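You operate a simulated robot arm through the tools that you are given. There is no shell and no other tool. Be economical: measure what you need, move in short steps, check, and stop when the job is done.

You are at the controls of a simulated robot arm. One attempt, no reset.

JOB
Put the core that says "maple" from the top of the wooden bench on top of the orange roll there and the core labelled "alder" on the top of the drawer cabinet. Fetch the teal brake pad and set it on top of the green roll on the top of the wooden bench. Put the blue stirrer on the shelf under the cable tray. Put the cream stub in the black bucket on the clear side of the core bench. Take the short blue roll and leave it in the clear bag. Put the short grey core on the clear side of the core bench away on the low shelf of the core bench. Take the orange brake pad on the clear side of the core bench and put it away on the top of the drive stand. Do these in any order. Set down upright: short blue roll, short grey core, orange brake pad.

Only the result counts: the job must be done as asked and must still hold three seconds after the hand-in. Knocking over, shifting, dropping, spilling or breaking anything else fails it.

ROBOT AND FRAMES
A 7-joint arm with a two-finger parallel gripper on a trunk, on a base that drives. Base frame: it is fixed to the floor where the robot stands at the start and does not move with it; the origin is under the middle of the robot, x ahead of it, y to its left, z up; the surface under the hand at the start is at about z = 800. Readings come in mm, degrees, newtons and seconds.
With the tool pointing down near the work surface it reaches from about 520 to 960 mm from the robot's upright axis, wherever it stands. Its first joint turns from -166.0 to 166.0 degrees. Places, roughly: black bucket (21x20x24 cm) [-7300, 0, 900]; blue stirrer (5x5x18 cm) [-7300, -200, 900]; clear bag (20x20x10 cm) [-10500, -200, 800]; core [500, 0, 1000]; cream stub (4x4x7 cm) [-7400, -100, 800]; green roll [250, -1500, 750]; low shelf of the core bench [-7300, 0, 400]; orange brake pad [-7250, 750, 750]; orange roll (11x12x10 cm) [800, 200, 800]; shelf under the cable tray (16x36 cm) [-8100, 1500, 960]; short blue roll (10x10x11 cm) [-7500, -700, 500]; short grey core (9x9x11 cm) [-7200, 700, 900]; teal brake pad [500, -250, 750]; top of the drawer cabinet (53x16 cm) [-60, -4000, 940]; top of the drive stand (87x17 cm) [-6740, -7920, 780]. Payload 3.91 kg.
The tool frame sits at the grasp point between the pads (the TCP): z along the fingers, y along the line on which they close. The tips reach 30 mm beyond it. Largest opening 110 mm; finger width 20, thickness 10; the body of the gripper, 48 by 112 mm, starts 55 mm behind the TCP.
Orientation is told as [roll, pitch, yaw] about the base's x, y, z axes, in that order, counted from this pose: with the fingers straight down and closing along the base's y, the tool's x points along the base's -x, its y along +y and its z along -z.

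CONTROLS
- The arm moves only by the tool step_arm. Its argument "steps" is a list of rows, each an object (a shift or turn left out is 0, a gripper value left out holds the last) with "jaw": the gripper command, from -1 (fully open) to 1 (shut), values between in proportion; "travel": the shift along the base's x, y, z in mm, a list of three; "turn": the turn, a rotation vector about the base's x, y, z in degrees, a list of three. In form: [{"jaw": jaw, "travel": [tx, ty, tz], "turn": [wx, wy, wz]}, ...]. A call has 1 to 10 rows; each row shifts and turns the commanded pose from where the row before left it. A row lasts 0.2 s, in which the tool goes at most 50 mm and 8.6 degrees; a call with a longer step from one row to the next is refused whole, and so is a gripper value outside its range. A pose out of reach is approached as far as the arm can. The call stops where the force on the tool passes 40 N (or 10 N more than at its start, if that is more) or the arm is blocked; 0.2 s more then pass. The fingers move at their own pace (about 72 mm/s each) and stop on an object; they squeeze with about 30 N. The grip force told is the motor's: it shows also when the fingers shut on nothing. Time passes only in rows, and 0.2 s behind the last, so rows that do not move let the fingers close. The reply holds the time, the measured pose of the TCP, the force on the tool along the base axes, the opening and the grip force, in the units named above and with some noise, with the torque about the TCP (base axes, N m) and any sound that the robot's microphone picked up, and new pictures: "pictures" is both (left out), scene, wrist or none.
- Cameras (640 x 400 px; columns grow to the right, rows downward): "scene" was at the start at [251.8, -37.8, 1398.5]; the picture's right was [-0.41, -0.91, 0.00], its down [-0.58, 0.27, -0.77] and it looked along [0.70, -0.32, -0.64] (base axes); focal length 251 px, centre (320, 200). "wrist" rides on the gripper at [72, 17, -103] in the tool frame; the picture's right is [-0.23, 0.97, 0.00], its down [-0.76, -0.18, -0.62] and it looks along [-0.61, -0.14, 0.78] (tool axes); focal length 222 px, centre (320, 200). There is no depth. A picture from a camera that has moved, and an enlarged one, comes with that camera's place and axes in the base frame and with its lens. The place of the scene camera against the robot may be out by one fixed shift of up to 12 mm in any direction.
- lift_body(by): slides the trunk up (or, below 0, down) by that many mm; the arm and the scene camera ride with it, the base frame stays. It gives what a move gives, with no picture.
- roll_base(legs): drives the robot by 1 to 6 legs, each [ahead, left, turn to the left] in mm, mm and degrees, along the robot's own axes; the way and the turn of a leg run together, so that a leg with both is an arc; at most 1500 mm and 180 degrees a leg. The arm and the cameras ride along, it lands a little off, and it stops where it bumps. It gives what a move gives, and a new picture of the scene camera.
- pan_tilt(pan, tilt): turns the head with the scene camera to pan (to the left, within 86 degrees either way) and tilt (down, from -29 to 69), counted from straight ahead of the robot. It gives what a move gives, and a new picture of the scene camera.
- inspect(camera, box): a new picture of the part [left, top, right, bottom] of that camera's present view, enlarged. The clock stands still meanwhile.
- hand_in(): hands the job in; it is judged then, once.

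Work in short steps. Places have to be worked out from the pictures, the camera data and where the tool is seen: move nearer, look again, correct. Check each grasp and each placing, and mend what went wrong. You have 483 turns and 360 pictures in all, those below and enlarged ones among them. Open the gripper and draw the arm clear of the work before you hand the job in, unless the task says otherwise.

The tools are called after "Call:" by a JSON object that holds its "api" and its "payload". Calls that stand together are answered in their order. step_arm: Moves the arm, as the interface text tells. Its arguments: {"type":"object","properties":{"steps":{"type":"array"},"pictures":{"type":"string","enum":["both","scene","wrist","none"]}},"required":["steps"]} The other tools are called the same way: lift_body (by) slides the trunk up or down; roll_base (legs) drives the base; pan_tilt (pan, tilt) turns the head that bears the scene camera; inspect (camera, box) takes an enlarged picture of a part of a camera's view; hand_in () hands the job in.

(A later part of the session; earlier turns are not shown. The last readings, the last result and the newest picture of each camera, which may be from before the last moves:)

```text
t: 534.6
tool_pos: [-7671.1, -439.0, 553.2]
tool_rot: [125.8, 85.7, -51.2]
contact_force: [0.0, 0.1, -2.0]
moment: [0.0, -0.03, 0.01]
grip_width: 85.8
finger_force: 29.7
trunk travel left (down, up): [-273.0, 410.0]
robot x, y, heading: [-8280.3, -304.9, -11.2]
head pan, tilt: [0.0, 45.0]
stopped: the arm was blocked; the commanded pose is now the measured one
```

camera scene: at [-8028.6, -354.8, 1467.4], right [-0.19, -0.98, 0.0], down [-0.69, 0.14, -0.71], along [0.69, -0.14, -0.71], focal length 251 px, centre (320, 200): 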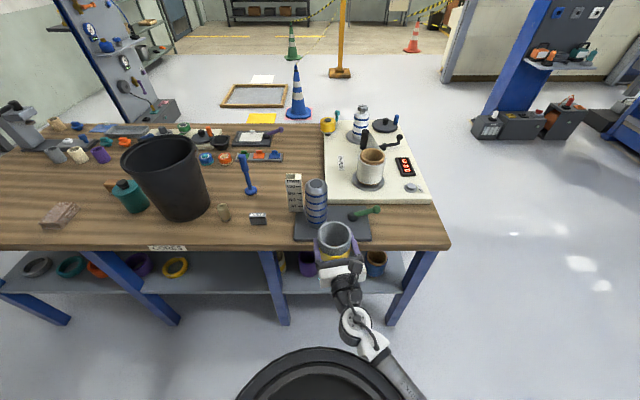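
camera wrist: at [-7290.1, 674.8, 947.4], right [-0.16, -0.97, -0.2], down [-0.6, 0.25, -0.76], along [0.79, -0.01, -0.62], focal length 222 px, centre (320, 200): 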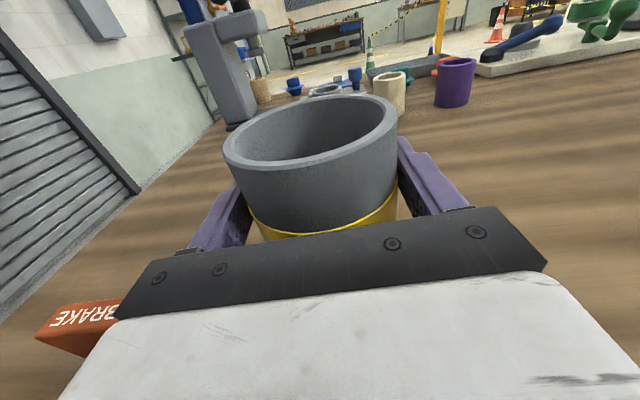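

Call:
{"api": "step_arm", "payload": {"steps": [{"travel": [0, 10, 15]}, {}], "pictures": "both"}}

```text
t: 535.2
tool_pos: [-7671.8, -432.6, 561.3]
tool_rot: [122.9, 86.0, -54.5]
contact_force: [-0.5, -0.9, -1.0]
moment: [0.01, 0.0, 0.01]
grip_width: 85.9
finger_force: 30.2
trunk travel left (down, up): [-273.0, 410.0]
robot x, y, heading: [-8279.1, -302.5, -11.3]
head pan, tilt: [0.0, 45.0]
camera scene: at [-8031.0, -349.0, 1064.8], right [-0.19, -0.98, 0.01], down [-0.69, 0.13, -0.71], along [0.7, -0.14, -0.7], focal length 251 px, centre (320, 200)
camera wrist: at [-7777.2, -449.8, 630.3], right [0.05, -0.98, -0.17], down [-0.6, 0.11, -0.79], along [0.8, 0.14, -0.58], focal length 222 px, centre (320, 200)
```

scene: 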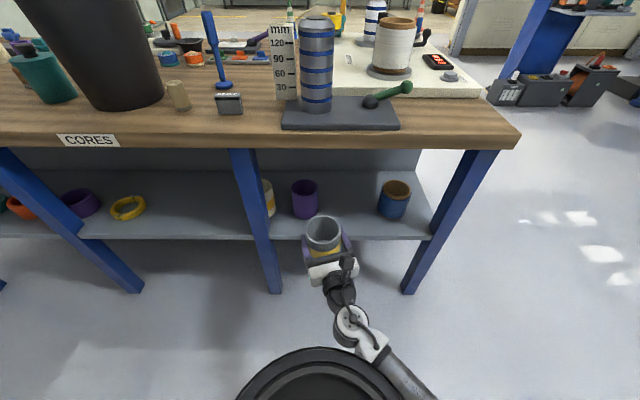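
wrist: 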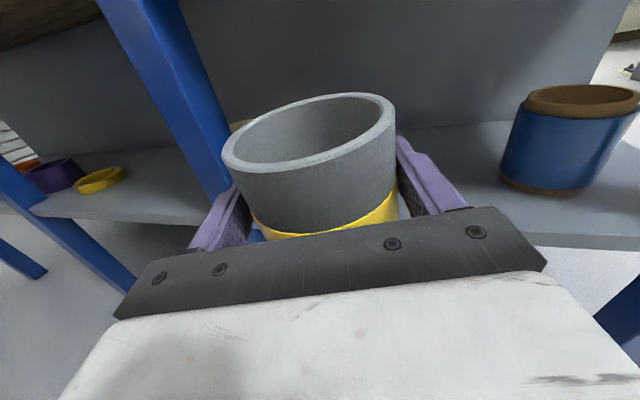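

Good view. Middle bay is free at ≈(-7330,-25). I move the core in front of that bay (staying clear of the leg) and correct the tool yaw.

Call:
{"api": "step_arm", "payload": {"steps": [{"travel": [10, 42, 0], "turn": [0, 0, -7]}, {"travel": [5, 42, 0], "turn": [0, 0, -7]}, {"travel": [5, 42, 0]}, {"travel": [5, 42, 0]}, {"travel": [5, 42, -5]}, {"travel": [5, 42, -10]}, {"travel": [5, 42, -10]}, {"travel": [10, 42, -10]}, {"travel": [20, 42, -10]}, {"travel": [25, 35, 0]}]}}

```text
t: 535.7
tool_pos: [-7687.0, -422.8, 544.6]
tool_rot: [85.7, 72.7, -101.2]
contact_force: [-0.1, -0.1, -3.0]
moment: [0.0, 0.02, -0.01]
grip_width: 85.7
finger_force: 30.2
trunk travel left (down, up): [-273.0, 410.0]
robot x, y, heading: [-8281.4, -303.2, -11.3]
head pan, tilt: [0.0, 45.0]
stopped in row 2: the arm was blocked; the commanded pose is now the measured one
camera scene: at [-8032.4, -346.4, 1067.8], right [-0.19, -0.98, 0.01], down [-0.69, 0.13, -0.71], along [0.7, -0.14, -0.7], focal length 251 px, centre (320, 200)
camera wrist: at [-7787.9, -405.2, 620.8], right [-0.12, -0.99, 0.07], down [-0.64, 0.02, -0.77], along [0.76, -0.14, -0.64], focal length 222 px, centre (320, 200)
```

scene: 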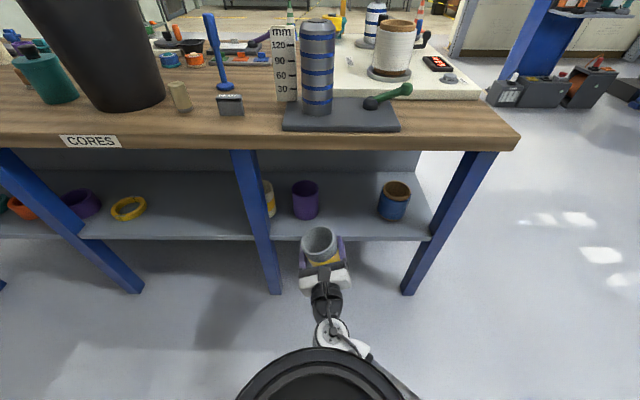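
wrist: 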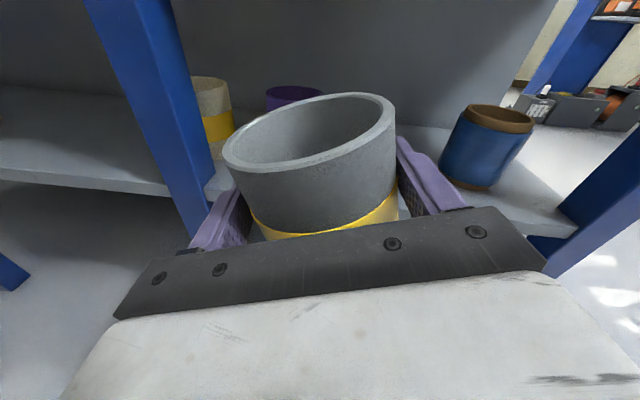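

The elbow fouls the low base at this reach. I raise the trunk 220, extend the arm in front of the middle bay, then lower again.

Call:
{"api": "lift_body", "payload": {"by": 220}}

Call:
{"api": "step_arm", "payload": {"steps": [{"travel": [10, 30, 0]}, {"travel": [10, 40, 0]}, {"travel": [10, 40, 0]}, {"travel": [10, 40, 0]}, {"travel": [10, 40, 0]}, {"travel": [10, 40, 0]}, {}], "pictures": "wrist"}}

```text
t: 538.1
tool_pos: [-7683.0, -425.6, 752.6]
tool_rot: [83.1, 73.3, -103.8]
contact_force: [-0.2, -0.8, -1.4]
moment: [0.0, -0.03, 0.0]
grip_width: 85.5
finger_force: 30.4
trunk travel left (down, up): [-493.0, 190.0]
robot x, y, heading: [-8276.0, -302.4, -11.2]
head pan, tilt: [0.0, 45.0]
```

```text
t: 539.7
tool_pos: [-7621.0, -197.8, 754.3]
tool_rot: [83.3, 73.1, -103.8]
contact_force: [-0.5, 1.0, -1.7]
moment: [0.03, 0.0, -0.01]
grip_width: 85.9
finger_force: 30.1
trunk travel left (down, up): [-493.0, 190.0]
robot x, y, heading: [-8281.2, -300.0, -11.4]
head pan, tilt: [0.0, 45.0]
camera wrist: at [-7722.4, -180.9, 832.4], right [-0.12, -0.99, 0.06], down [-0.65, 0.03, -0.76], along [0.75, -0.13, -0.65], focal length 222 px, centre (320, 200)
```

wrist: 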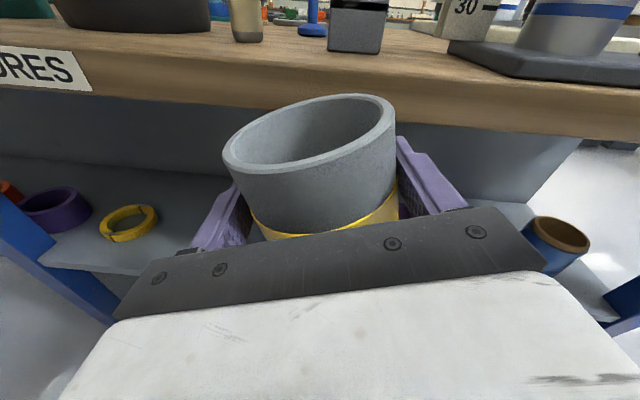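

The core is rolled ~16° about the tool axis; I correct that and continue left to y≈-25.

Call:
{"api": "step_arm", "payload": {"steps": [{"travel": [10, 40, 0], "turn": [7.9, -1.4, 0]}, {"travel": [10, 40, 0], "turn": [7.9, -1.4, 0]}, {"travel": [10, 40, 0]}, {"travel": [10, 40, 0]}, {"travel": [10, 15, 0]}, {}], "pictures": "both"}}

```text
t: 541.1
tool_pos: [-7573.5, -21.3, 753.2]
tool_rot: [29.0, 88.8, -157.8]
contact_force: [-0.7, 0.7, -1.6]
moment: [0.02, 0.04, 0.05]
grip_width: 85.7
finger_force: 30.0
trunk travel left (down, up): [-493.0, 190.0]
robot x, y, heading: [-8281.9, -302.8, -11.1]
head pan, tilt: [0.0, 45.0]
camera scene: at [-8028.4, -354.1, 1283.8], right [-0.19, -0.98, 0.0], down [-0.69, 0.14, -0.71], along [0.69, -0.14, -0.71], focal length 251 px, centre (320, 200)
camera wrist: at [-7677.1, -25.4, 827.2], right [-0.12, -0.97, -0.22], down [-0.61, 0.24, -0.75], along [0.78, 0.04, -0.62], focal length 222 px, centre (320, 200)
```

scene: 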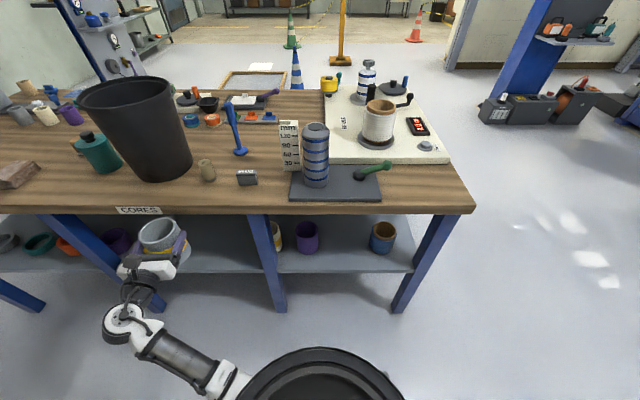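
wrist: 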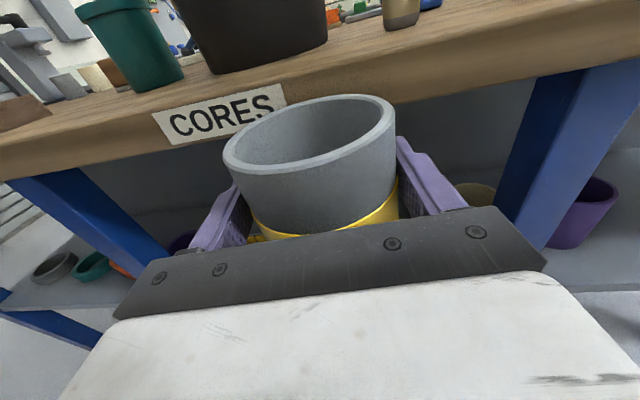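

Level and in front of the bay. Lower the trunk in steps.

Call:
{"api": "lift_body", "payload": {"by": -150}}

Call:
{"api": "lift_body", "payload": {"by": -115}}

```text
t: 543.0
tool_pos: [-7575.3, -20.6, 679.5]
tool_rot: [79.0, 89.6, -107.8]
contact_force: [0.4, 0.3, -1.6]
moment: [-0.02, 0.05, 0.03]
grip_width: 85.6
finger_force: 29.7
trunk travel left (down, up): [-396.0, 286.0]
robot x, y, heading: [-8280.6, -304.2, -11.2]
head pan, tilt: [0.0, 45.0]
stopped: the arm was blocked; the commanded pose is now the measured one
```

```text
t: 544.7
tool_pos: [-7576.4, -17.2, 680.6]
tool_rot: [118.6, 89.6, -68.1]
contact_force: [0.7, 0.0, -0.7]
moment: [0.01, 0.06, 0.01]
grip_width: 85.2
finger_force: 29.9
trunk travel left (down, up): [-395.0, 288.0]
robot x, y, heading: [-8279.2, -301.0, -11.2]
head pan, tilt: [0.0, 45.0]
stopped: the arm was blocked; the commanded pose is now the measured one
```

Blocked early. I look down at the arm to see what it is resting on.

Call:
{"api": "pan_tilt", "payload": {"pan": 15, "tilt": 62}}

```text
t: 545.5
tool_pos: [-7575.4, -21.2, 682.2]
tool_rot: [-173.6, 89.6, -0.6]
contact_force: [0.7, -0.6, -2.8]
moment: [-0.03, 0.03, -0.03]
grip_width: 85.5
finger_force: 30.1
trunk travel left (down, up): [-395.0, 288.0]
robot x, y, heading: [-8279.5, -304.7, -11.1]
head pan, tilt: [15.0, 62.0]
camera scene: at [-8060.1, -336.9, 1176.2], right [0.07, -1.0, 0.0], down [-0.87, -0.06, -0.49], along [0.49, 0.03, -0.87], focal length 251 px, centre (320, 200)
```

scene: 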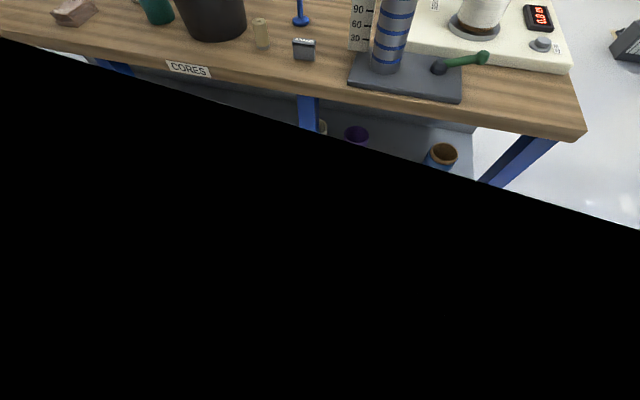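

Before deciding, I test whether a 45° downward pitch allows the low height: pitch the tool (core still held) and lower again.

Call:
{"api": "lift_body", "payload": {"by": 60}}

Call:
{"api": "step_arm", "payload": {"steps": [{"turn": [1.1, 8.2, 0]}, {"turn": [1.1, 8.2, 0]}, {"turn": [1.1, 8.2, 0]}, {"turn": [1.1, 8.2, 0]}, {"turn": [1.1, 8.2, 0]}, {}], "pictures": "none"}}

Call:
{"api": "step_arm", "payload": {"steps": [{"travel": [0, 0, -40]}, {"travel": [0, 0, -40]}, {"travel": [0, 0, -40]}, {"travel": [0, 0, -40]}, {"travel": [0, 0, -40]}, {}], "pictures": "wrist"}}

```text
t: 546.5
tool_pos: [-7566.4, -20.3, 724.7]
tool_rot: [-22.7, 89.7, 150.1]
contact_force: [0.4, -0.3, -2.1]
moment: [-0.01, 0.01, -0.03]
grip_width: 85.4
finger_force: 29.8
trunk travel left (down, up): [-455.0, 228.0]
robot x, y, heading: [-8281.2, -303.4, -11.4]
head pan, tilt: [15.0, 62.0]
```

```text
t: 547.9
tool_pos: [-7566.8, -21.7, 727.4]
tool_rot: [-0.4, 48.3, 172.4]
contact_force: [0.4, -0.1, -1.6]
moment: [-0.01, -0.02, 0.0]
grip_width: 85.8
finger_force: 29.9
trunk travel left (down, up): [-455.0, 228.0]
robot x, y, heading: [-8276.2, -302.1, -11.3]
head pan, tilt: [15.0, 62.0]
```

```text
t: 549.3
tool_pos: [-7566.8, -20.7, 526.1]
tool_rot: [-0.5, 48.4, 172.2]
contact_force: [-0.6, -0.5, -1.8]
moment: [0.0, 0.02, 0.01]
grip_width: 85.3
finger_force: 30.2
trunk travel left (down, up): [-455.0, 228.0]
robot x, y, heading: [-8280.4, -307.0, -11.3]
head pan, tilt: [15.0, 62.0]
camera wrist: at [-7598.3, -34.2, 649.8], right [-0.28, -0.95, -0.18], down [-0.94, 0.3, -0.15], along [0.2, 0.12, -0.97], focal length 222 px, centre (320, 200)
```

wrist: 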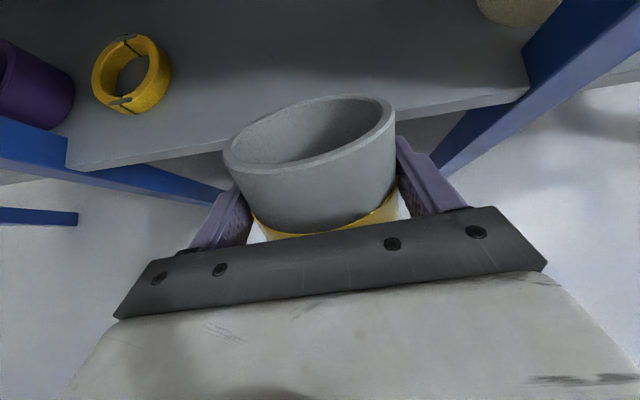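

Works at 45°. Now, from this low pose with more reach (base back 120), I try pitching back to horizontal.

Call:
{"api": "roll_base", "payload": {"legs": [[-120, 0, 0]]}}

Call:
{"api": "step_arm", "payload": {"steps": [{"travel": [39, -8, 0]}, {"travel": [39, -8, 0]}, {"travel": [39, -8, 0]}, {"turn": [-1.1, -8.2, 0]}, {"turn": [-1.1, -8.2, 0]}, {"turn": [-1.1, -8.2, 0]}, {"turn": [-1.1, -8.2, 0]}, {"turn": [-1.1, -8.2, 0]}, {}], "pictures": "wrist"}}

```text
t: 550.5
tool_pos: [-7682.2, 1.4, 527.8]
tool_rot: [-0.4, 48.4, 172.1]
contact_force: [-0.5, 0.5, -1.4]
moment: [0.0, -0.04, -0.01]
grip_width: 85.3
finger_force: 29.6
trunk travel left (down, up): [-455.0, 228.0]
robot x, y, heading: [-8395.5, -282.9, -11.3]
head pan, tilt: [15.0, 62.0]
camera scene: at [-8160.7, -311.5, 1223.7], right [0.06, -1.0, 0.0], down [-0.88, -0.06, -0.47], along [0.47, 0.03, -0.88], focal length 251 px, centre (320, 200)
```

scene: 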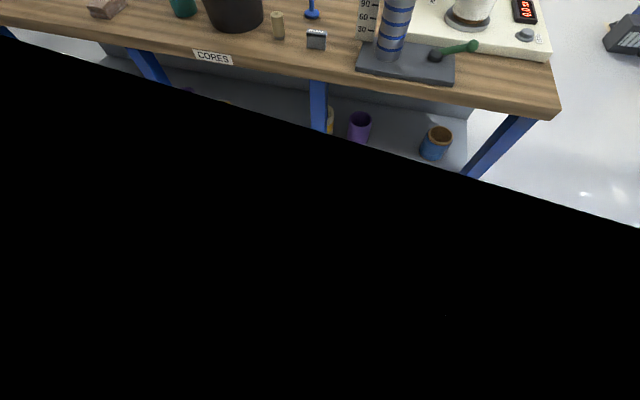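

```text
t: 552.5
tool_pos: [-7565.2, -23.4, 527.5]
tool_rot: [-51.1, 89.7, 121.7]
contact_force: [0.3, -0.7, -1.3]
moment: [0.0, 0.02, 0.01]
grip_width: 85.2
finger_force: 30.2
trunk travel left (down, up): [-455.0, 228.0]
robot x, y, heading: [-8396.2, -282.5, -11.5]
head pan, tilt: [15.0, 62.0]
camera wrist: at [-7670.7, -27.0, 600.2], right [-0.12, -0.96, -0.23], down [-0.6, 0.26, -0.76], along [0.79, 0.04, -0.61], focal length 222 px, centre (320, 200)
```

wrist: 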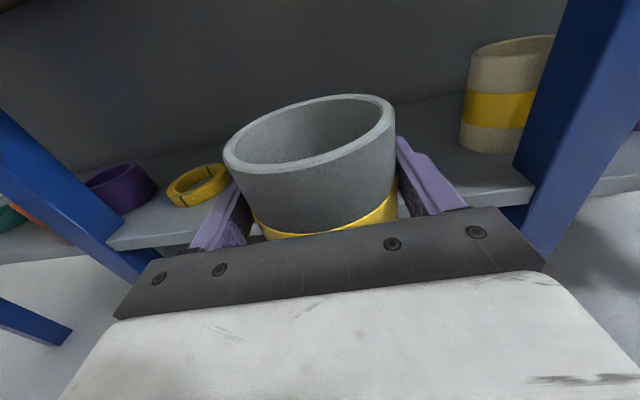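

Horizontal at z≈527 with the core level. Drive forward 210 to bring it over the shelf, then lower with the arm.

Call:
{"api": "roll_base", "payload": {"legs": [[205, 10, 0]]}}

Call:
{"api": "step_arm", "payload": {"steps": [{"travel": [0, 0, -10]}, {"travel": [0, 0, -10]}, {}], "pictures": "wrist"}}

```text
t: 554.1
tool_pos: [-7361.4, -56.3, 527.3]
tool_rot: [-36.6, 89.7, 135.8]
contact_force: [0.2, 0.8, -2.4]
moment: [-0.01, 0.03, 0.0]
grip_width: 85.3
finger_force: 29.3
trunk travel left (down, up): [-455.0, 228.0]
robot x, y, heading: [-8193.7, -313.5, -11.5]
head pan, tilt: [15.0, 62.0]
camera scene: at [-7956.5, -342.5, 1223.6], right [0.06, -1.0, 0.0], down [-0.88, -0.06, -0.47], along [0.47, 0.03, -0.88], focal length 251 px, centre (320, 200)
```

scene: 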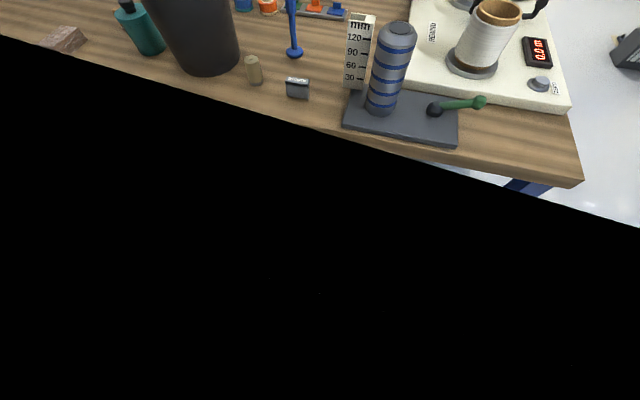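

```text
t: 554.9
tool_pos: [-7360.2, -55.2, 507.6]
tool_rot: [-37.1, 89.7, 135.5]
contact_force: [-0.3, -0.4, -2.0]
moment: [0.02, 0.02, -0.02]
grip_width: 85.2
finger_force: 30.5
trunk travel left (down, up): [-455.0, 228.0]
robot x, y, heading: [-8190.5, -308.5, -11.3]
head pan, tilt: [15.0, 62.0]
camera wrist: at [-7465.7, -58.7, 580.8], right [-0.13, -0.96, -0.23], down [-0.6, 0.26, -0.76], along [0.79, 0.04, -0.61], focal length 222 px, centre (320, 200)
```

wrist: 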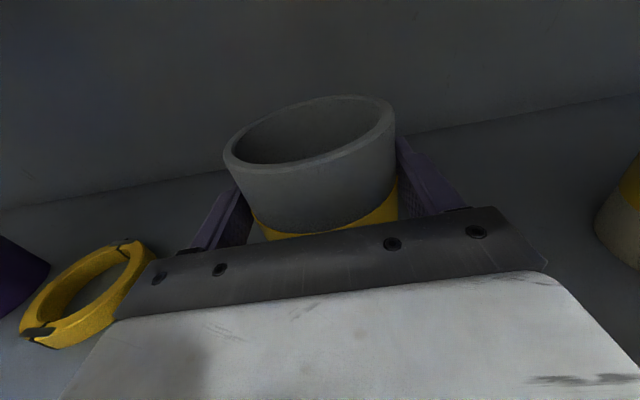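

Call:
{"api": "step_arm", "payload": {"steps": [{"travel": [0, 0, -12]}, {"travel": [0, 0, -10]}, {"travel": [0, 0, -5]}, {}], "pictures": "none"}}

Call:
{"api": "step_arm", "payload": {"steps": [{"travel": [0, 0, -4]}, {"travel": [0, 0, -4]}, {}], "pictures": "none"}}

```text
t: 555.9
tool_pos: [-7360.5, -54.1, 486.4]
tool_rot: [-115.6, 89.8, 57.0]
contact_force: [6.4, -0.2, 26.8]
moment: [-0.68, -0.1, 0.4]
grip_width: 84.3
finger_force: 29.6
trunk travel left (down, up): [-455.0, 228.0]
robot x, y, heading: [-8194.5, -307.9, -11.5]
head pan, tilt: [15.0, 62.0]
```

```text
t: 556.7
tool_pos: [-7361.3, -55.0, 474.4]
tool_rot: [-60.0, 89.7, 112.5]
contact_force: [-2.6, -2.4, 20.1]
moment: [-0.37, -0.42, 0.15]
grip_width: 81.7
finger_force: 30.2
trunk travel left (down, up): [-455.0, 228.0]
robot x, y, heading: [-8193.7, -311.8, -11.5]
head pan, tilt: [15.0, 62.0]
```

Contact reached (shelf ≈413). Release and check.

Call:
{"api": "step_arm", "payload": {"steps": [{"travel": [0, 0, 2]}, {"jaw": -0.6}, {"jaw": -1}, {"jaw": -1}, {}], "pictures": "wrist"}}

```text
t: 557.9
tool_pos: [-7361.3, -56.0, 474.5]
tool_rot: [-37.8, 89.7, 134.8]
contact_force: [0.3, 0.6, -0.6]
moment: [0.01, -0.02, 0.02]
grip_width: 109.8
finger_force: 0.0
trunk travel left (down, up): [-455.0, 228.0]
robot x, y, heading: [-8192.8, -309.7, -11.6]
head pan, tilt: [15.0, 62.0]
camera wrist: at [-7466.2, -59.3, 548.0], right [-0.13, -0.96, -0.23], down [-0.6, 0.26, -0.76], along [0.79, 0.04, -0.61], focal length 222 px, centre (320, 200)
```

wrist: 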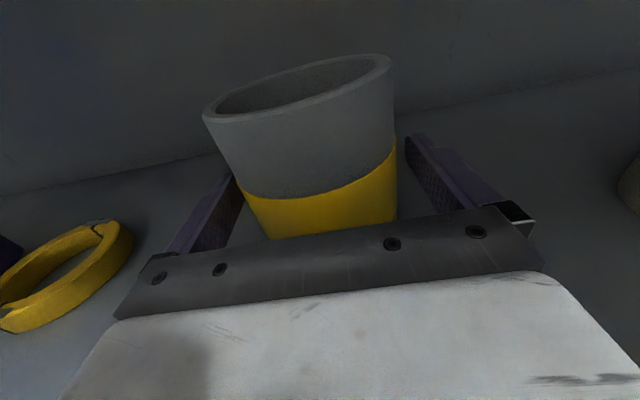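

Released. Retreat along the tool axis with the arm, then the base.

Call:
{"api": "step_arm", "payload": {"steps": [{"travel": [-30, 3.7, 0]}, {"travel": [-30, 3.7, 0]}, {"travel": [-30, 3.7, 0]}, {}], "pictures": "wrist"}}

```text
t: 558.9
tool_pos: [-7451.8, -45.9, 475.9]
tool_rot: [-41.1, 89.7, 131.3]
contact_force: [-0.9, -0.6, 0.3]
moment: [-0.02, -0.02, -0.01]
grip_width: 110.1
finger_force: 0.1
trunk travel left (down, up): [-455.0, 228.0]
robot x, y, heading: [-8192.7, -310.0, -11.2]
head pan, tilt: [15.0, 62.0]
camera wrist: at [-7557.7, -50.1, 549.0], right [-0.13, -0.96, -0.23], down [-0.6, 0.26, -0.76], along [0.79, 0.04, -0.61], focal length 222 px, centre (320, 200)
```

wrist: 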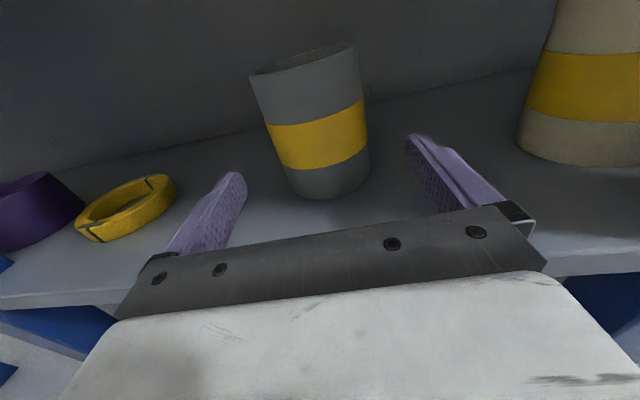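

The core stands upright on the low shelf. Next the blue roll on the same shelf: back off and shift to its bay.

Call:
{"api": "roll_base", "payload": {"legs": [[-140, 0, 0], [0, -560, 0]]}}

Call:
{"api": "pan_tilt", "payload": {"pan": 0, "tilt": 40}}

Call:
{"api": "step_arm", "payload": {"steps": [{}], "pictures": "wrist"}}

```text
t: 564.7
tool_pos: [-7699.4, -567.7, 475.0]
tool_rot: [-39.7, 89.7, 133.1]
contact_force: [-0.4, -0.1, 0.1]
moment: [-0.01, -0.03, -0.01]
grip_width: 110.1
finger_force: 0.1
trunk travel left (down, up): [-455.0, 228.0]
robot x, y, heading: [-8438.4, -837.4, -10.6]
head pan, tilt: [15.0, 62.0]
camera scene: at [-8202.2, -867.8, 1223.7], right [0.07, -1.0, 0.0], down [-0.88, -0.06, -0.47], along [0.47, 0.03, -0.88], focal length 251 px, centre (320, 200)
```

scene: 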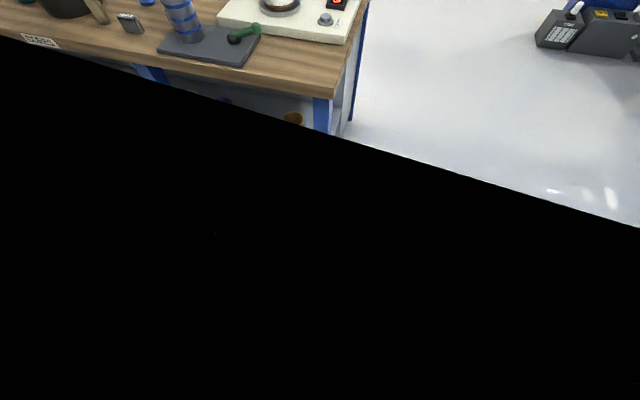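

```text
t: 565.6
tool_pos: [-7699.8, -567.7, 475.8]
tool_rot: [-39.3, 89.8, 133.5]
contact_force: [-0.2, -0.1, -0.2]
moment: [-0.01, -0.04, 0.02]
grip_width: 110.0
finger_force: 0.2
trunk travel left (down, up): [-455.0, 228.0]
robot x, y, heading: [-8437.1, -839.7, -10.8]
head pan, tilt: [0.0, 40.0]
camera scene: at [-8182.9, -888.5, 1252.7], right [-0.19, -0.98, 0.0], down [-0.63, 0.12, -0.77], along [0.75, -0.15, -0.64], focal length 251 px, centre (320, 200)
```

scene: 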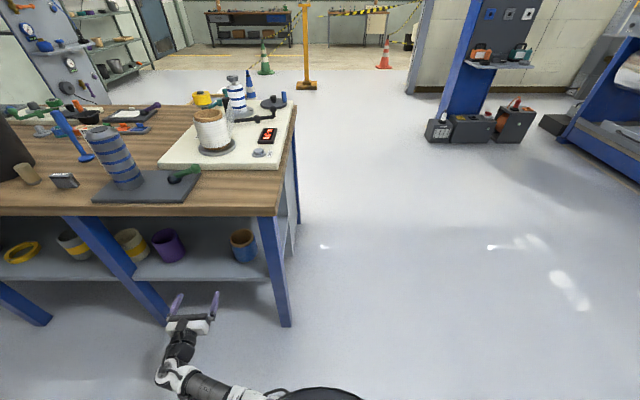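

```text
t: 566.0
tool_pos: [-7699.7, -568.4, 476.6]
tool_rot: [-39.7, 89.7, 133.2]
contact_force: [-0.6, 0.0, -0.9]
moment: [-0.01, -0.02, 0.0]
grip_width: 110.2
finger_force: 0.1
trunk travel left (down, up): [-455.0, 228.0]
robot x, y, heading: [-8436.6, -837.3, -11.2]
head pan, tilt: [0.0, 40.0]
camera wrist: at [-7804.6, -572.8, 548.8], right [-0.12, -0.97, -0.23], down [-0.6, 0.26, -0.76], along [0.79, 0.05, -0.61], focal length 222 px, centre (320, 200)
```

wrist: 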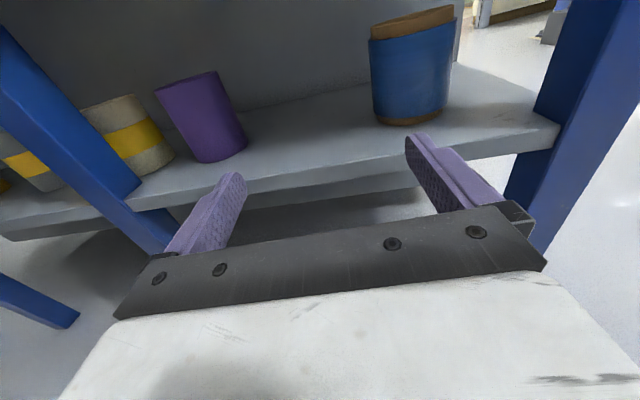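

Blue roll at ≈(-7474,-725), close to the leg at (-7621,-792). I approach at heading -23° from the left side: rotate yaw and go to the pre-grasp point.

Call:
{"api": "step_arm", "payload": {"steps": [{"turn": [0, 0, -8], "travel": [10, -30, 0]}, {"turn": [0, 0, -8], "travel": [20, -30, 0]}, {"travel": [30, -20, 0]}, {"travel": [30, -15, 0]}, {"travel": [20, -8, 0]}, {}], "pictures": "both"}}

```text
t: 567.4
tool_pos: [-7592.5, -670.1, 475.1]
tool_rot: [-37.3, 89.7, 119.5]
contact_force: [0.6, 0.0, -0.3]
moment: [0.03, -0.02, -0.02]
grip_width: 110.1
finger_force: 0.0
trunk travel left (down, up): [-455.0, 228.0]
robot x, y, heading: [-8438.4, -838.1, -11.1]
head pan, tilt: [0.0, 40.0]
camera scene: at [-8182.9, -888.6, 1252.7], right [-0.19, -0.98, 0.0], down [-0.63, 0.12, -0.77], along [0.75, -0.15, -0.64], focal length 251 px, centre (320, 200)
camera wrist: at [-7694.0, -646.0, 547.3], right [-0.38, -0.89, -0.23], down [-0.51, 0.41, -0.76], along [0.77, -0.17, -0.61], focal length 222 px, centre (320, 200)
```

scene: 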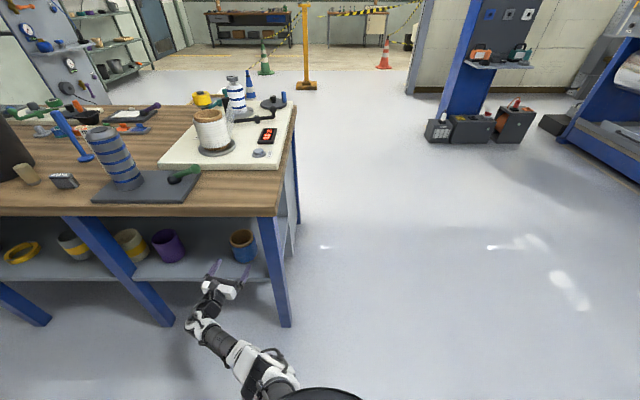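
wrist: 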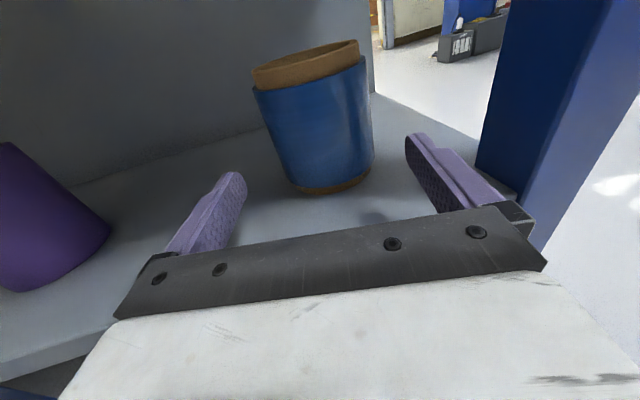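

Well aligned. The roll is nearly as wide as the opening, so I enlarge to measure it precisely.

Call:
{"api": "inspect", "payload": {"camera": "wrist", "box": [220, 30, 420, 205]}}

```text
2.29 times, centred on (320, 118) of wrist
camera zoom: at [-7694.0, -646.0, 547.3], right [-0.38, -0.89, -0.23], down [-0.51, 0.41, -0.76], along [0.77, -0.17, -0.61], focal length 508 px, centre (320, 389)
```

zoom: 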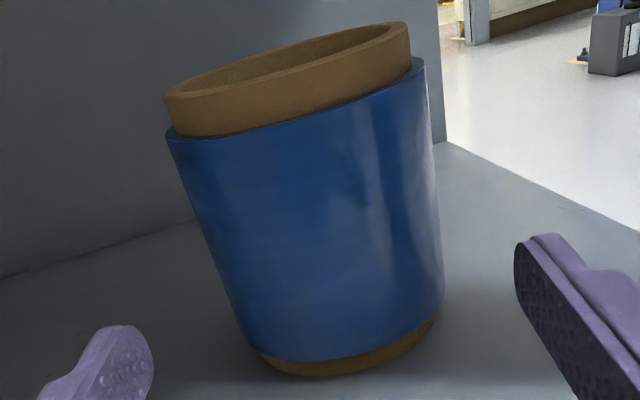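

Diameter ≈98 mm, clearance ≈6 mm a side. Shift 2 mm right and advance partway, then check.

Call:
{"api": "step_arm", "payload": {"steps": [{"travel": [18, -10, 0]}, {"travel": [18, -8, 0]}, {"travel": [14, -6, 0]}, {}], "pictures": "wrist"}}

```text
t: 568.4
tool_pos: [-7542.1, -695.1, 475.6]
tool_rot: [-42.0, 89.7, 115.0]
contact_force: [0.7, 0.2, 0.3]
moment: [0.0, 0.0, -0.01]
grip_width: 109.7
finger_force: 0.0
trunk travel left (down, up): [-455.0, 228.0]
robot x, y, heading: [-8437.3, -837.1, -11.4]
head pan, tilt: [0.0, 40.0]
camera wrist: at [-7643.9, -670.2, 549.1], right [-0.38, -0.89, -0.23], down [-0.51, 0.41, -0.76], along [0.77, -0.17, -0.61], focal length 222 px, centre (320, 200)
```

wrist: 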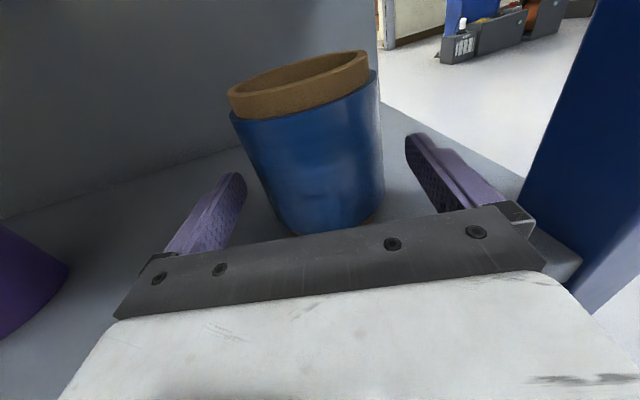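

The roll's centre is ~5 mm left of the tool axis. Correct and advance the rest.

Call:
{"api": "step_arm", "payload": {"steps": [{"travel": [2, 4.6, 0]}, {}, {"travel": [14, -6, 0]}, {"travel": [14, -6, 0]}, {}], "pictures": "wrist"}}

```text
t: 569.6
tool_pos: [-7520.1, -702.9, 480.3]
tool_rot: [-42.0, 89.8, 114.9]
contact_force: [0.3, 0.5, 0.9]
moment: [-0.01, 0.01, 0.01]
grip_width: 110.1
finger_force: 0.0
out of reach, approached as far as the arm can: row 4
trunk travel left (down, up): [-455.0, 228.0]
robot x, y, heading: [-8437.1, -837.7, -11.3]
head pan, tilt: [0.0, 40.0]
camera wrist: at [-7622.2, -677.7, 554.2], right [-0.38, -0.89, -0.23], down [-0.51, 0.41, -0.76], along [0.77, -0.17, -0.61], focal length 222 px, centre (320, 200)
```

wrist: 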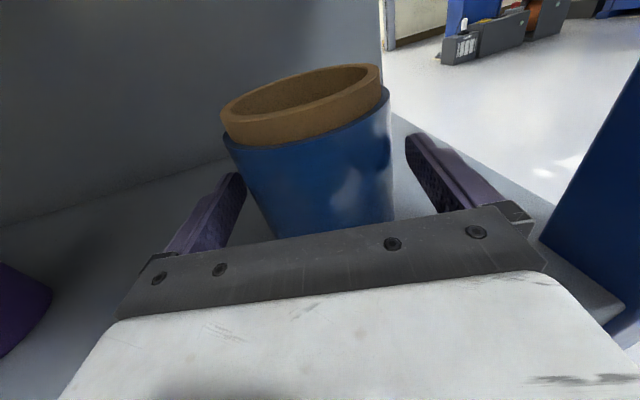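

At reach limit; 35 mm remain. Move the base that far along the tool axis (with 3 mm left correction).

Call:
{"api": "roll_base", "payload": {"legs": [[32, -4, 0]]}}

Call:
{"api": "step_arm", "payload": {"steps": [{}], "pictures": "wrist"}}

```text
t: 570.4
tool_pos: [-7488.8, -712.6, 481.3]
tool_rot: [-38.3, 89.7, 118.6]
contact_force: [0.5, 0.2, 0.0]
moment: [-0.02, 0.0, 0.02]
grip_width: 110.1
finger_force: 0.0
trunk travel left (down, up): [-455.0, 228.0]
robot x, y, heading: [-8408.6, -849.0, -10.8]
head pan, tilt: [0.0, 40.0]
camera scene: at [-8151.9, -898.6, 1252.6], right [-0.19, -0.98, 0.0], down [-0.63, 0.12, -0.77], along [0.75, -0.15, -0.64], focal length 251 px, centre (320, 200)
```

scene: 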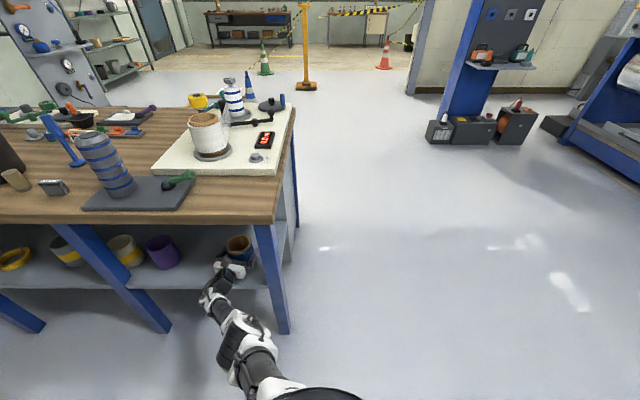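

```text
t: 570.8
tool_pos: [-7489.7, -713.4, 481.3]
tool_rot: [-43.7, 89.8, 113.5]
contact_force: [-0.4, -1.0, 0.1]
moment: [-0.01, -0.02, -0.01]
grip_width: 109.8
finger_force: 0.1
trunk travel left (down, up): [-455.0, 228.0]
robot x, y, heading: [-8408.7, -845.8, -11.1]
head pan, tilt: [0.0, 40.0]
camera wrist: at [-7591.6, -687.5, 554.2], right [-0.38, -0.89, -0.23], down [-0.51, 0.41, -0.76], along [0.77, -0.17, -0.61], focal length 222 px, centre (320, 200)
```

wrist: 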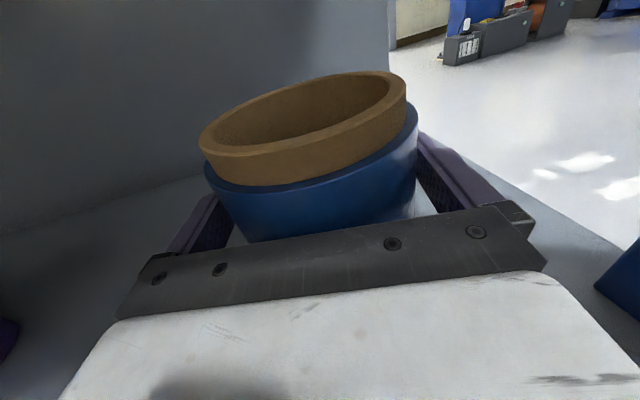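

Fingers straddle the roll with small gaps. Close and lift with the trunk slightly.

Call:
{"api": "step_arm", "payload": {"steps": [{"jaw": 1}, {}, {}], "pictures": "none"}}

Call:
{"api": "lift_body", "payload": {"by": 35}}

```text
t: 571.6
tool_pos: [-7489.6, -711.2, 481.4]
tool_rot: [-39.9, 89.7, 117.0]
contact_force: [1.2, -0.2, 0.2]
moment: [-0.15, 0.03, 0.01]
grip_width: 93.5
finger_force: 30.5
trunk travel left (down, up): [-455.0, 228.0]
robot x, y, heading: [-8404.9, -847.3, -10.8]
head pan, tilt: [0.0, 40.0]
```

```text
t: 572.4
tool_pos: [-7488.5, -712.4, 516.2]
tool_rot: [-35.2, 89.8, 121.7]
contact_force: [0.1, -0.3, -1.5]
moment: [0.01, 0.03, 0.02]
grip_width: 93.0
finger_force: 29.8
trunk travel left (down, up): [-490.0, 193.0]
robot x, y, heading: [-8405.2, -849.5, -10.9]
head pan, tilt: [0.0, 40.0]
```

Held (93 mm). Withdraw along the tool axis.

Call:
{"api": "roll_base", "payload": {"legs": [[-245, 50, 0]]}}

Call:
{"api": "lift_body", "payload": {"by": 190}}

Call:
{"api": "step_arm", "payload": {"steps": [{}], "pictures": "wrist"}}

```text
t: 574.2
tool_pos: [-7719.9, -615.8, 516.3]
tool_rot: [-40.4, 89.7, 116.8]
contact_force: [-0.2, 0.3, -2.3]
moment: [0.04, -0.02, -0.01]
grip_width: 93.1
finger_force: 29.8
trunk travel left (down, up): [-490.0, 193.0]
robot x, y, heading: [-8638.8, -749.6, -11.0]
head pan, tilt: [0.0, 40.0]
camera scene: at [-8382.7, -802.8, 1287.8], right [-0.19, -0.98, 0.0], down [-0.63, 0.12, -0.77], along [0.75, -0.14, -0.64], focal length 251 px, centre (320, 200)
```

scene: 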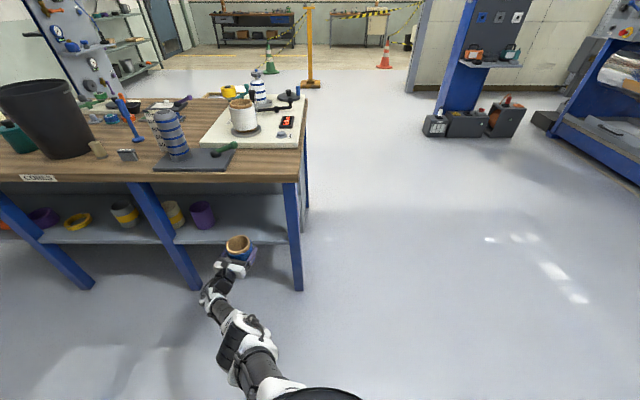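

```text
t: 576.3
tool_pos: [-7721.1, -615.3, 705.1]
tool_rot: [-36.3, 89.7, 120.8]
contact_force: [0.3, 1.0, -2.2]
moment: [0.0, 0.0, 0.03]
grip_width: 88.5
finger_force: 30.0
trunk travel left (down, up): [-680.0, 3.0]
robot x, y, heading: [-8636.0, -750.4, -10.9]
head pan, tilt: [0.0, 40.0]
```

```text
t: 576.7
tool_pos: [-7720.6, -614.7, 705.8]
tool_rot: [-37.5, 89.7, 119.6]
contact_force: [0.5, 0.6, -2.1]
moment: [0.02, 0.0, -0.02]
grip_width: 88.4
finger_force: 30.7
trunk travel left (down, up): [-680.0, 3.0]
robot x, y, heading: [-8638.1, -753.4, -10.9]
head pan, tilt: [0.0, 40.0]
camera wrist: at [-7822.5, -590.6, 778.8], right [-0.38, -0.9, -0.23], down [-0.51, 0.41, -0.76], along [0.77, -0.17, -0.61], focal length 222 px, centre (320, 200)
```

wrist: 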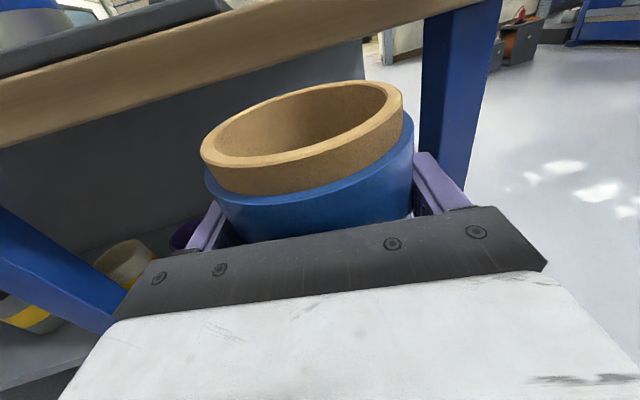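

The grip width is shrinking (93→88): the roll is squeezing forward out of the fingers since they hold it short of its middle. I raise it to the bench-edge height and press it back into the hand against the edge.

Call:
{"api": "step_arm", "payload": {"steps": [{"jaw": -0.56, "travel": [-6, 2, 20]}, {"travel": [-6, 2, 20]}, {"travel": [-4, 2, 20]}, {}], "pictures": "wrist"}}

```text
t: 577.7
tool_pos: [-7735.6, -608.6, 763.6]
tool_rot: [-31.8, 89.7, 125.2]
contact_force: [-0.1, -0.1, -3.5]
moment: [0.02, -0.02, 0.01]
grip_width: 88.6
finger_force: 29.2
trunk travel left (down, up): [-680.0, 3.0]
robot x, y, heading: [-8639.1, -750.8, -11.0]
head pan, tilt: [0.0, 40.0]
camera wrist: at [-7838.6, -584.4, 837.0], right [-0.38, -0.9, -0.23], down [-0.51, 0.41, -0.76], along [0.77, -0.17, -0.61], focal length 222 px, centre (320, 200)
```

wrist: 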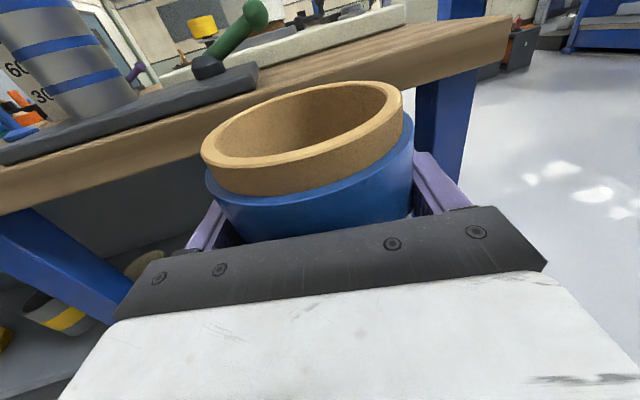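

Grip is steady now. I head for the bag: first turn right in moderate steps (free side), looking for the bag.

Call:
{"api": "roll_base", "payload": {"legs": [[0, 0, -25], [0, 0, -25], [0, 0, -25]]}}

Call:
{"api": "roll_base", "payload": {"legs": [[0, 0, -25], [0, 0, -25], [0, 0, -25]]}}

Call:
{"api": "pan_tilt", "payload": {"pan": -10, "tilt": 25}}

```text
t: 582.0
tool_pos: [-8248.2, -1577.1, 764.3]
tool_rot: [-38.0, 89.7, 45.2]
contact_force: [-1.0, -0.3, -2.8]
moment: [0.02, -0.01, -0.03]
grip_width: 88.6
finger_force: 29.4
trunk travel left (down, up): [-680.0, 3.0]
robot x, y, heading: [-8636.6, -753.1, -84.7]
head pan, tilt: [0.0, 40.0]
camera scene: at [-8609.6, -1008.8, 1477.7], right [-1.0, -0.09, 0.0], down [-0.06, 0.64, -0.77], along [0.07, -0.76, -0.64], focal length 251 px, centre (320, 200)
```

scene: 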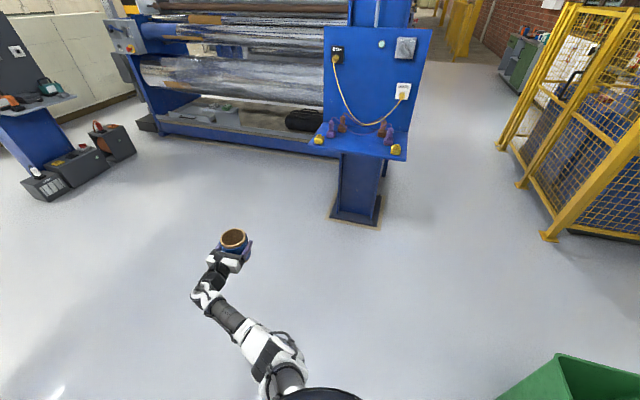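

```text
t: 586.3
tool_pos: [-9325.8, -1349.9, 764.6]
tool_rot: [-36.6, 89.6, -27.8]
contact_force: [1.1, -0.1, -1.9]
moment: [0.0, -0.01, -0.05]
grip_width: 88.8
finger_force: 29.7
trunk travel left (down, up): [-680.0, 3.0]
robot x, y, heading: [-8635.7, -756.0, -159.2]
head pan, tilt: [0.0, 40.0]
camera scene: at [-8871.5, -845.8, 1477.7], right [-0.36, 0.93, 0.0], down [0.6, 0.23, -0.77], along [-0.72, -0.27, -0.64], focal length 251 px, centre (320, 200)
```

scene: 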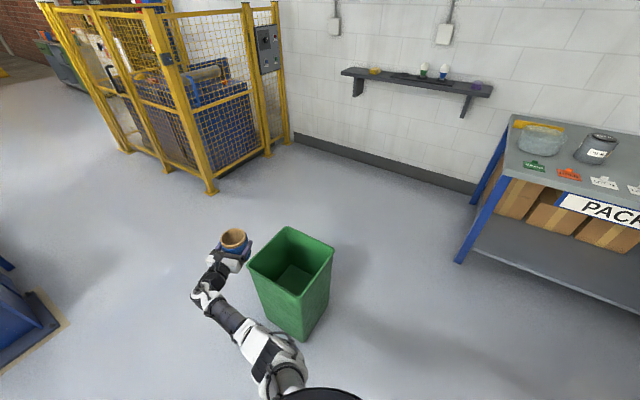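

```text
t: 587.1
tool_pos: [-9326.1, -1350.1, 763.9]
tool_rot: [-33.7, 89.7, -24.7]
contact_force: [-0.3, 0.6, -1.3]
moment: [0.02, 0.0, 0.02]
grip_width: 88.4
finger_force: 30.2
trunk travel left (down, up): [-680.0, 3.0]
robot x, y, heading: [-8636.9, -747.8, -159.2]
head pan, tilt: [-10.0, 25.0]
camera scene: at [-8882.5, -833.2, 1500.9], right [-0.19, 0.98, 0.0], down [0.42, 0.08, -0.91], along [-0.89, -0.17, -0.42], focal length 251 px, centre (320, 200)
```

scene: 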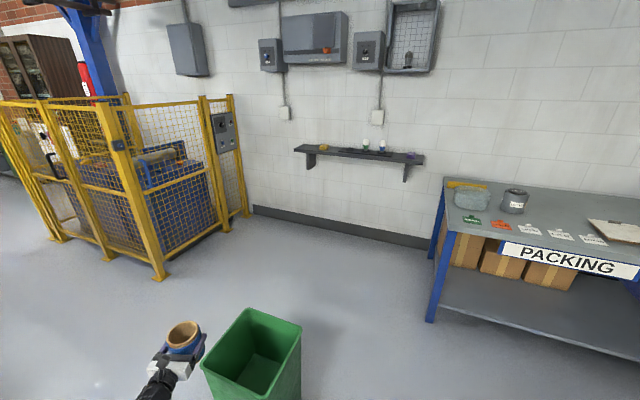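

The packing bench with the clear bag is seen. Enlarge.

Call:
{"api": "inspect", "payload": {"camera": "scene", "box": [420, 160, 640, 300]}}

```text
2.86 times, centred on (530, 230) of scene
camera zoom: at [-8882.5, -833.2, 1500.9], right [-0.19, 0.98, 0.0], down [0.42, 0.08, -0.91], along [-0.89, -0.17, -0.42], focal length 717 px, centre (-280, 114)
```

zoom: 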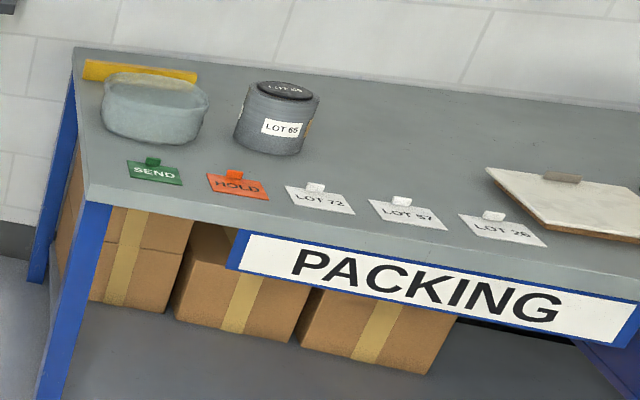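

The bag is at ≈(-10465,-170). I'll set the roll on the free table area near (-10400,280), regrip it from above, then put it in the bag. Drive there.

Call:
{"api": "roll_base", "payload": {"legs": [[0, 0, -20.5], [650, 0, 0], [0, -700, 0]]}}

Call:
{"api": "pan_tilt", "payload": {"pan": 0, "tilt": 35}}

```text
t: 597.2
tool_pos: [-10140.6, -380.0, 763.2]
tool_rot: [-35.5, 89.7, -47.1]
contact_force: [0.2, 0.1, -1.5]
moment: [0.0, 0.0, 0.0]
grip_width: 88.4
finger_force: 30.4
trunk travel left (down, up): [-680.0, 3.0]
robot x, y, heading: [-9286.2, -61.6, -179.7]
head pan, tilt: [-10.0, 25.0]
camera scene: at [-9541.6, -52.2, 1501.0], right [0.17, 0.99, 0.0], down [0.42, -0.07, -0.91], along [-0.89, 0.15, -0.42], focal length 251 px, centre (320, 200)
```

scene: 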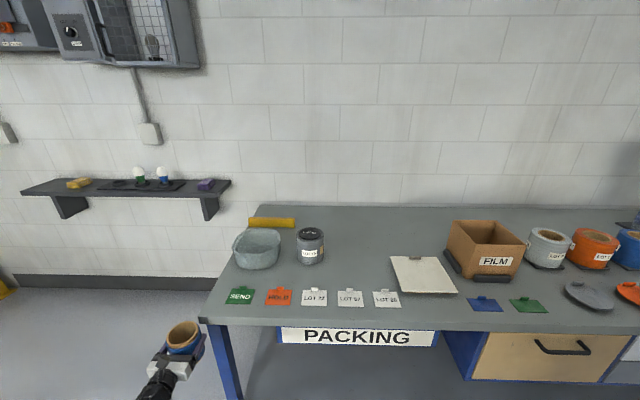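

```text
t: 597.9
tool_pos: [-10140.9, -380.2, 764.4]
tool_rot: [-32.4, 89.6, -44.0]
contact_force: [-0.7, 0.1, -2.2]
moment: [-0.02, 0.0, -0.03]
grip_width: 88.6
finger_force: 30.1
trunk travel left (down, up): [-680.0, 3.0]
robot x, y, heading: [-9280.9, -65.3, -179.6]
head pan, tilt: [0.0, 35.0]
camera scene: at [-9538.9, -68.3, 1485.3], right [-0.01, 1.0, 0.0], down [0.57, 0.0, -0.82], along [-0.82, -0.01, -0.57], focal length 251 px, centre (320, 200)
```

scene: 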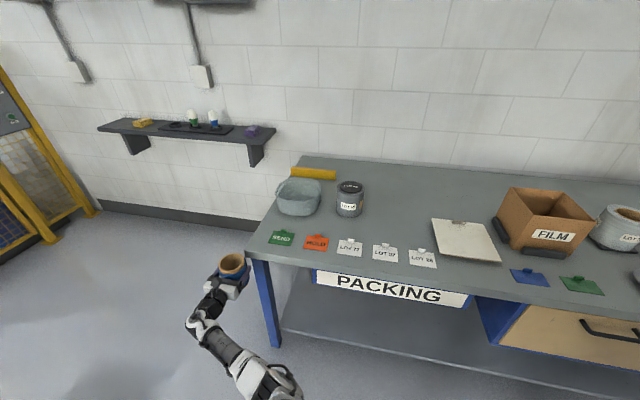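

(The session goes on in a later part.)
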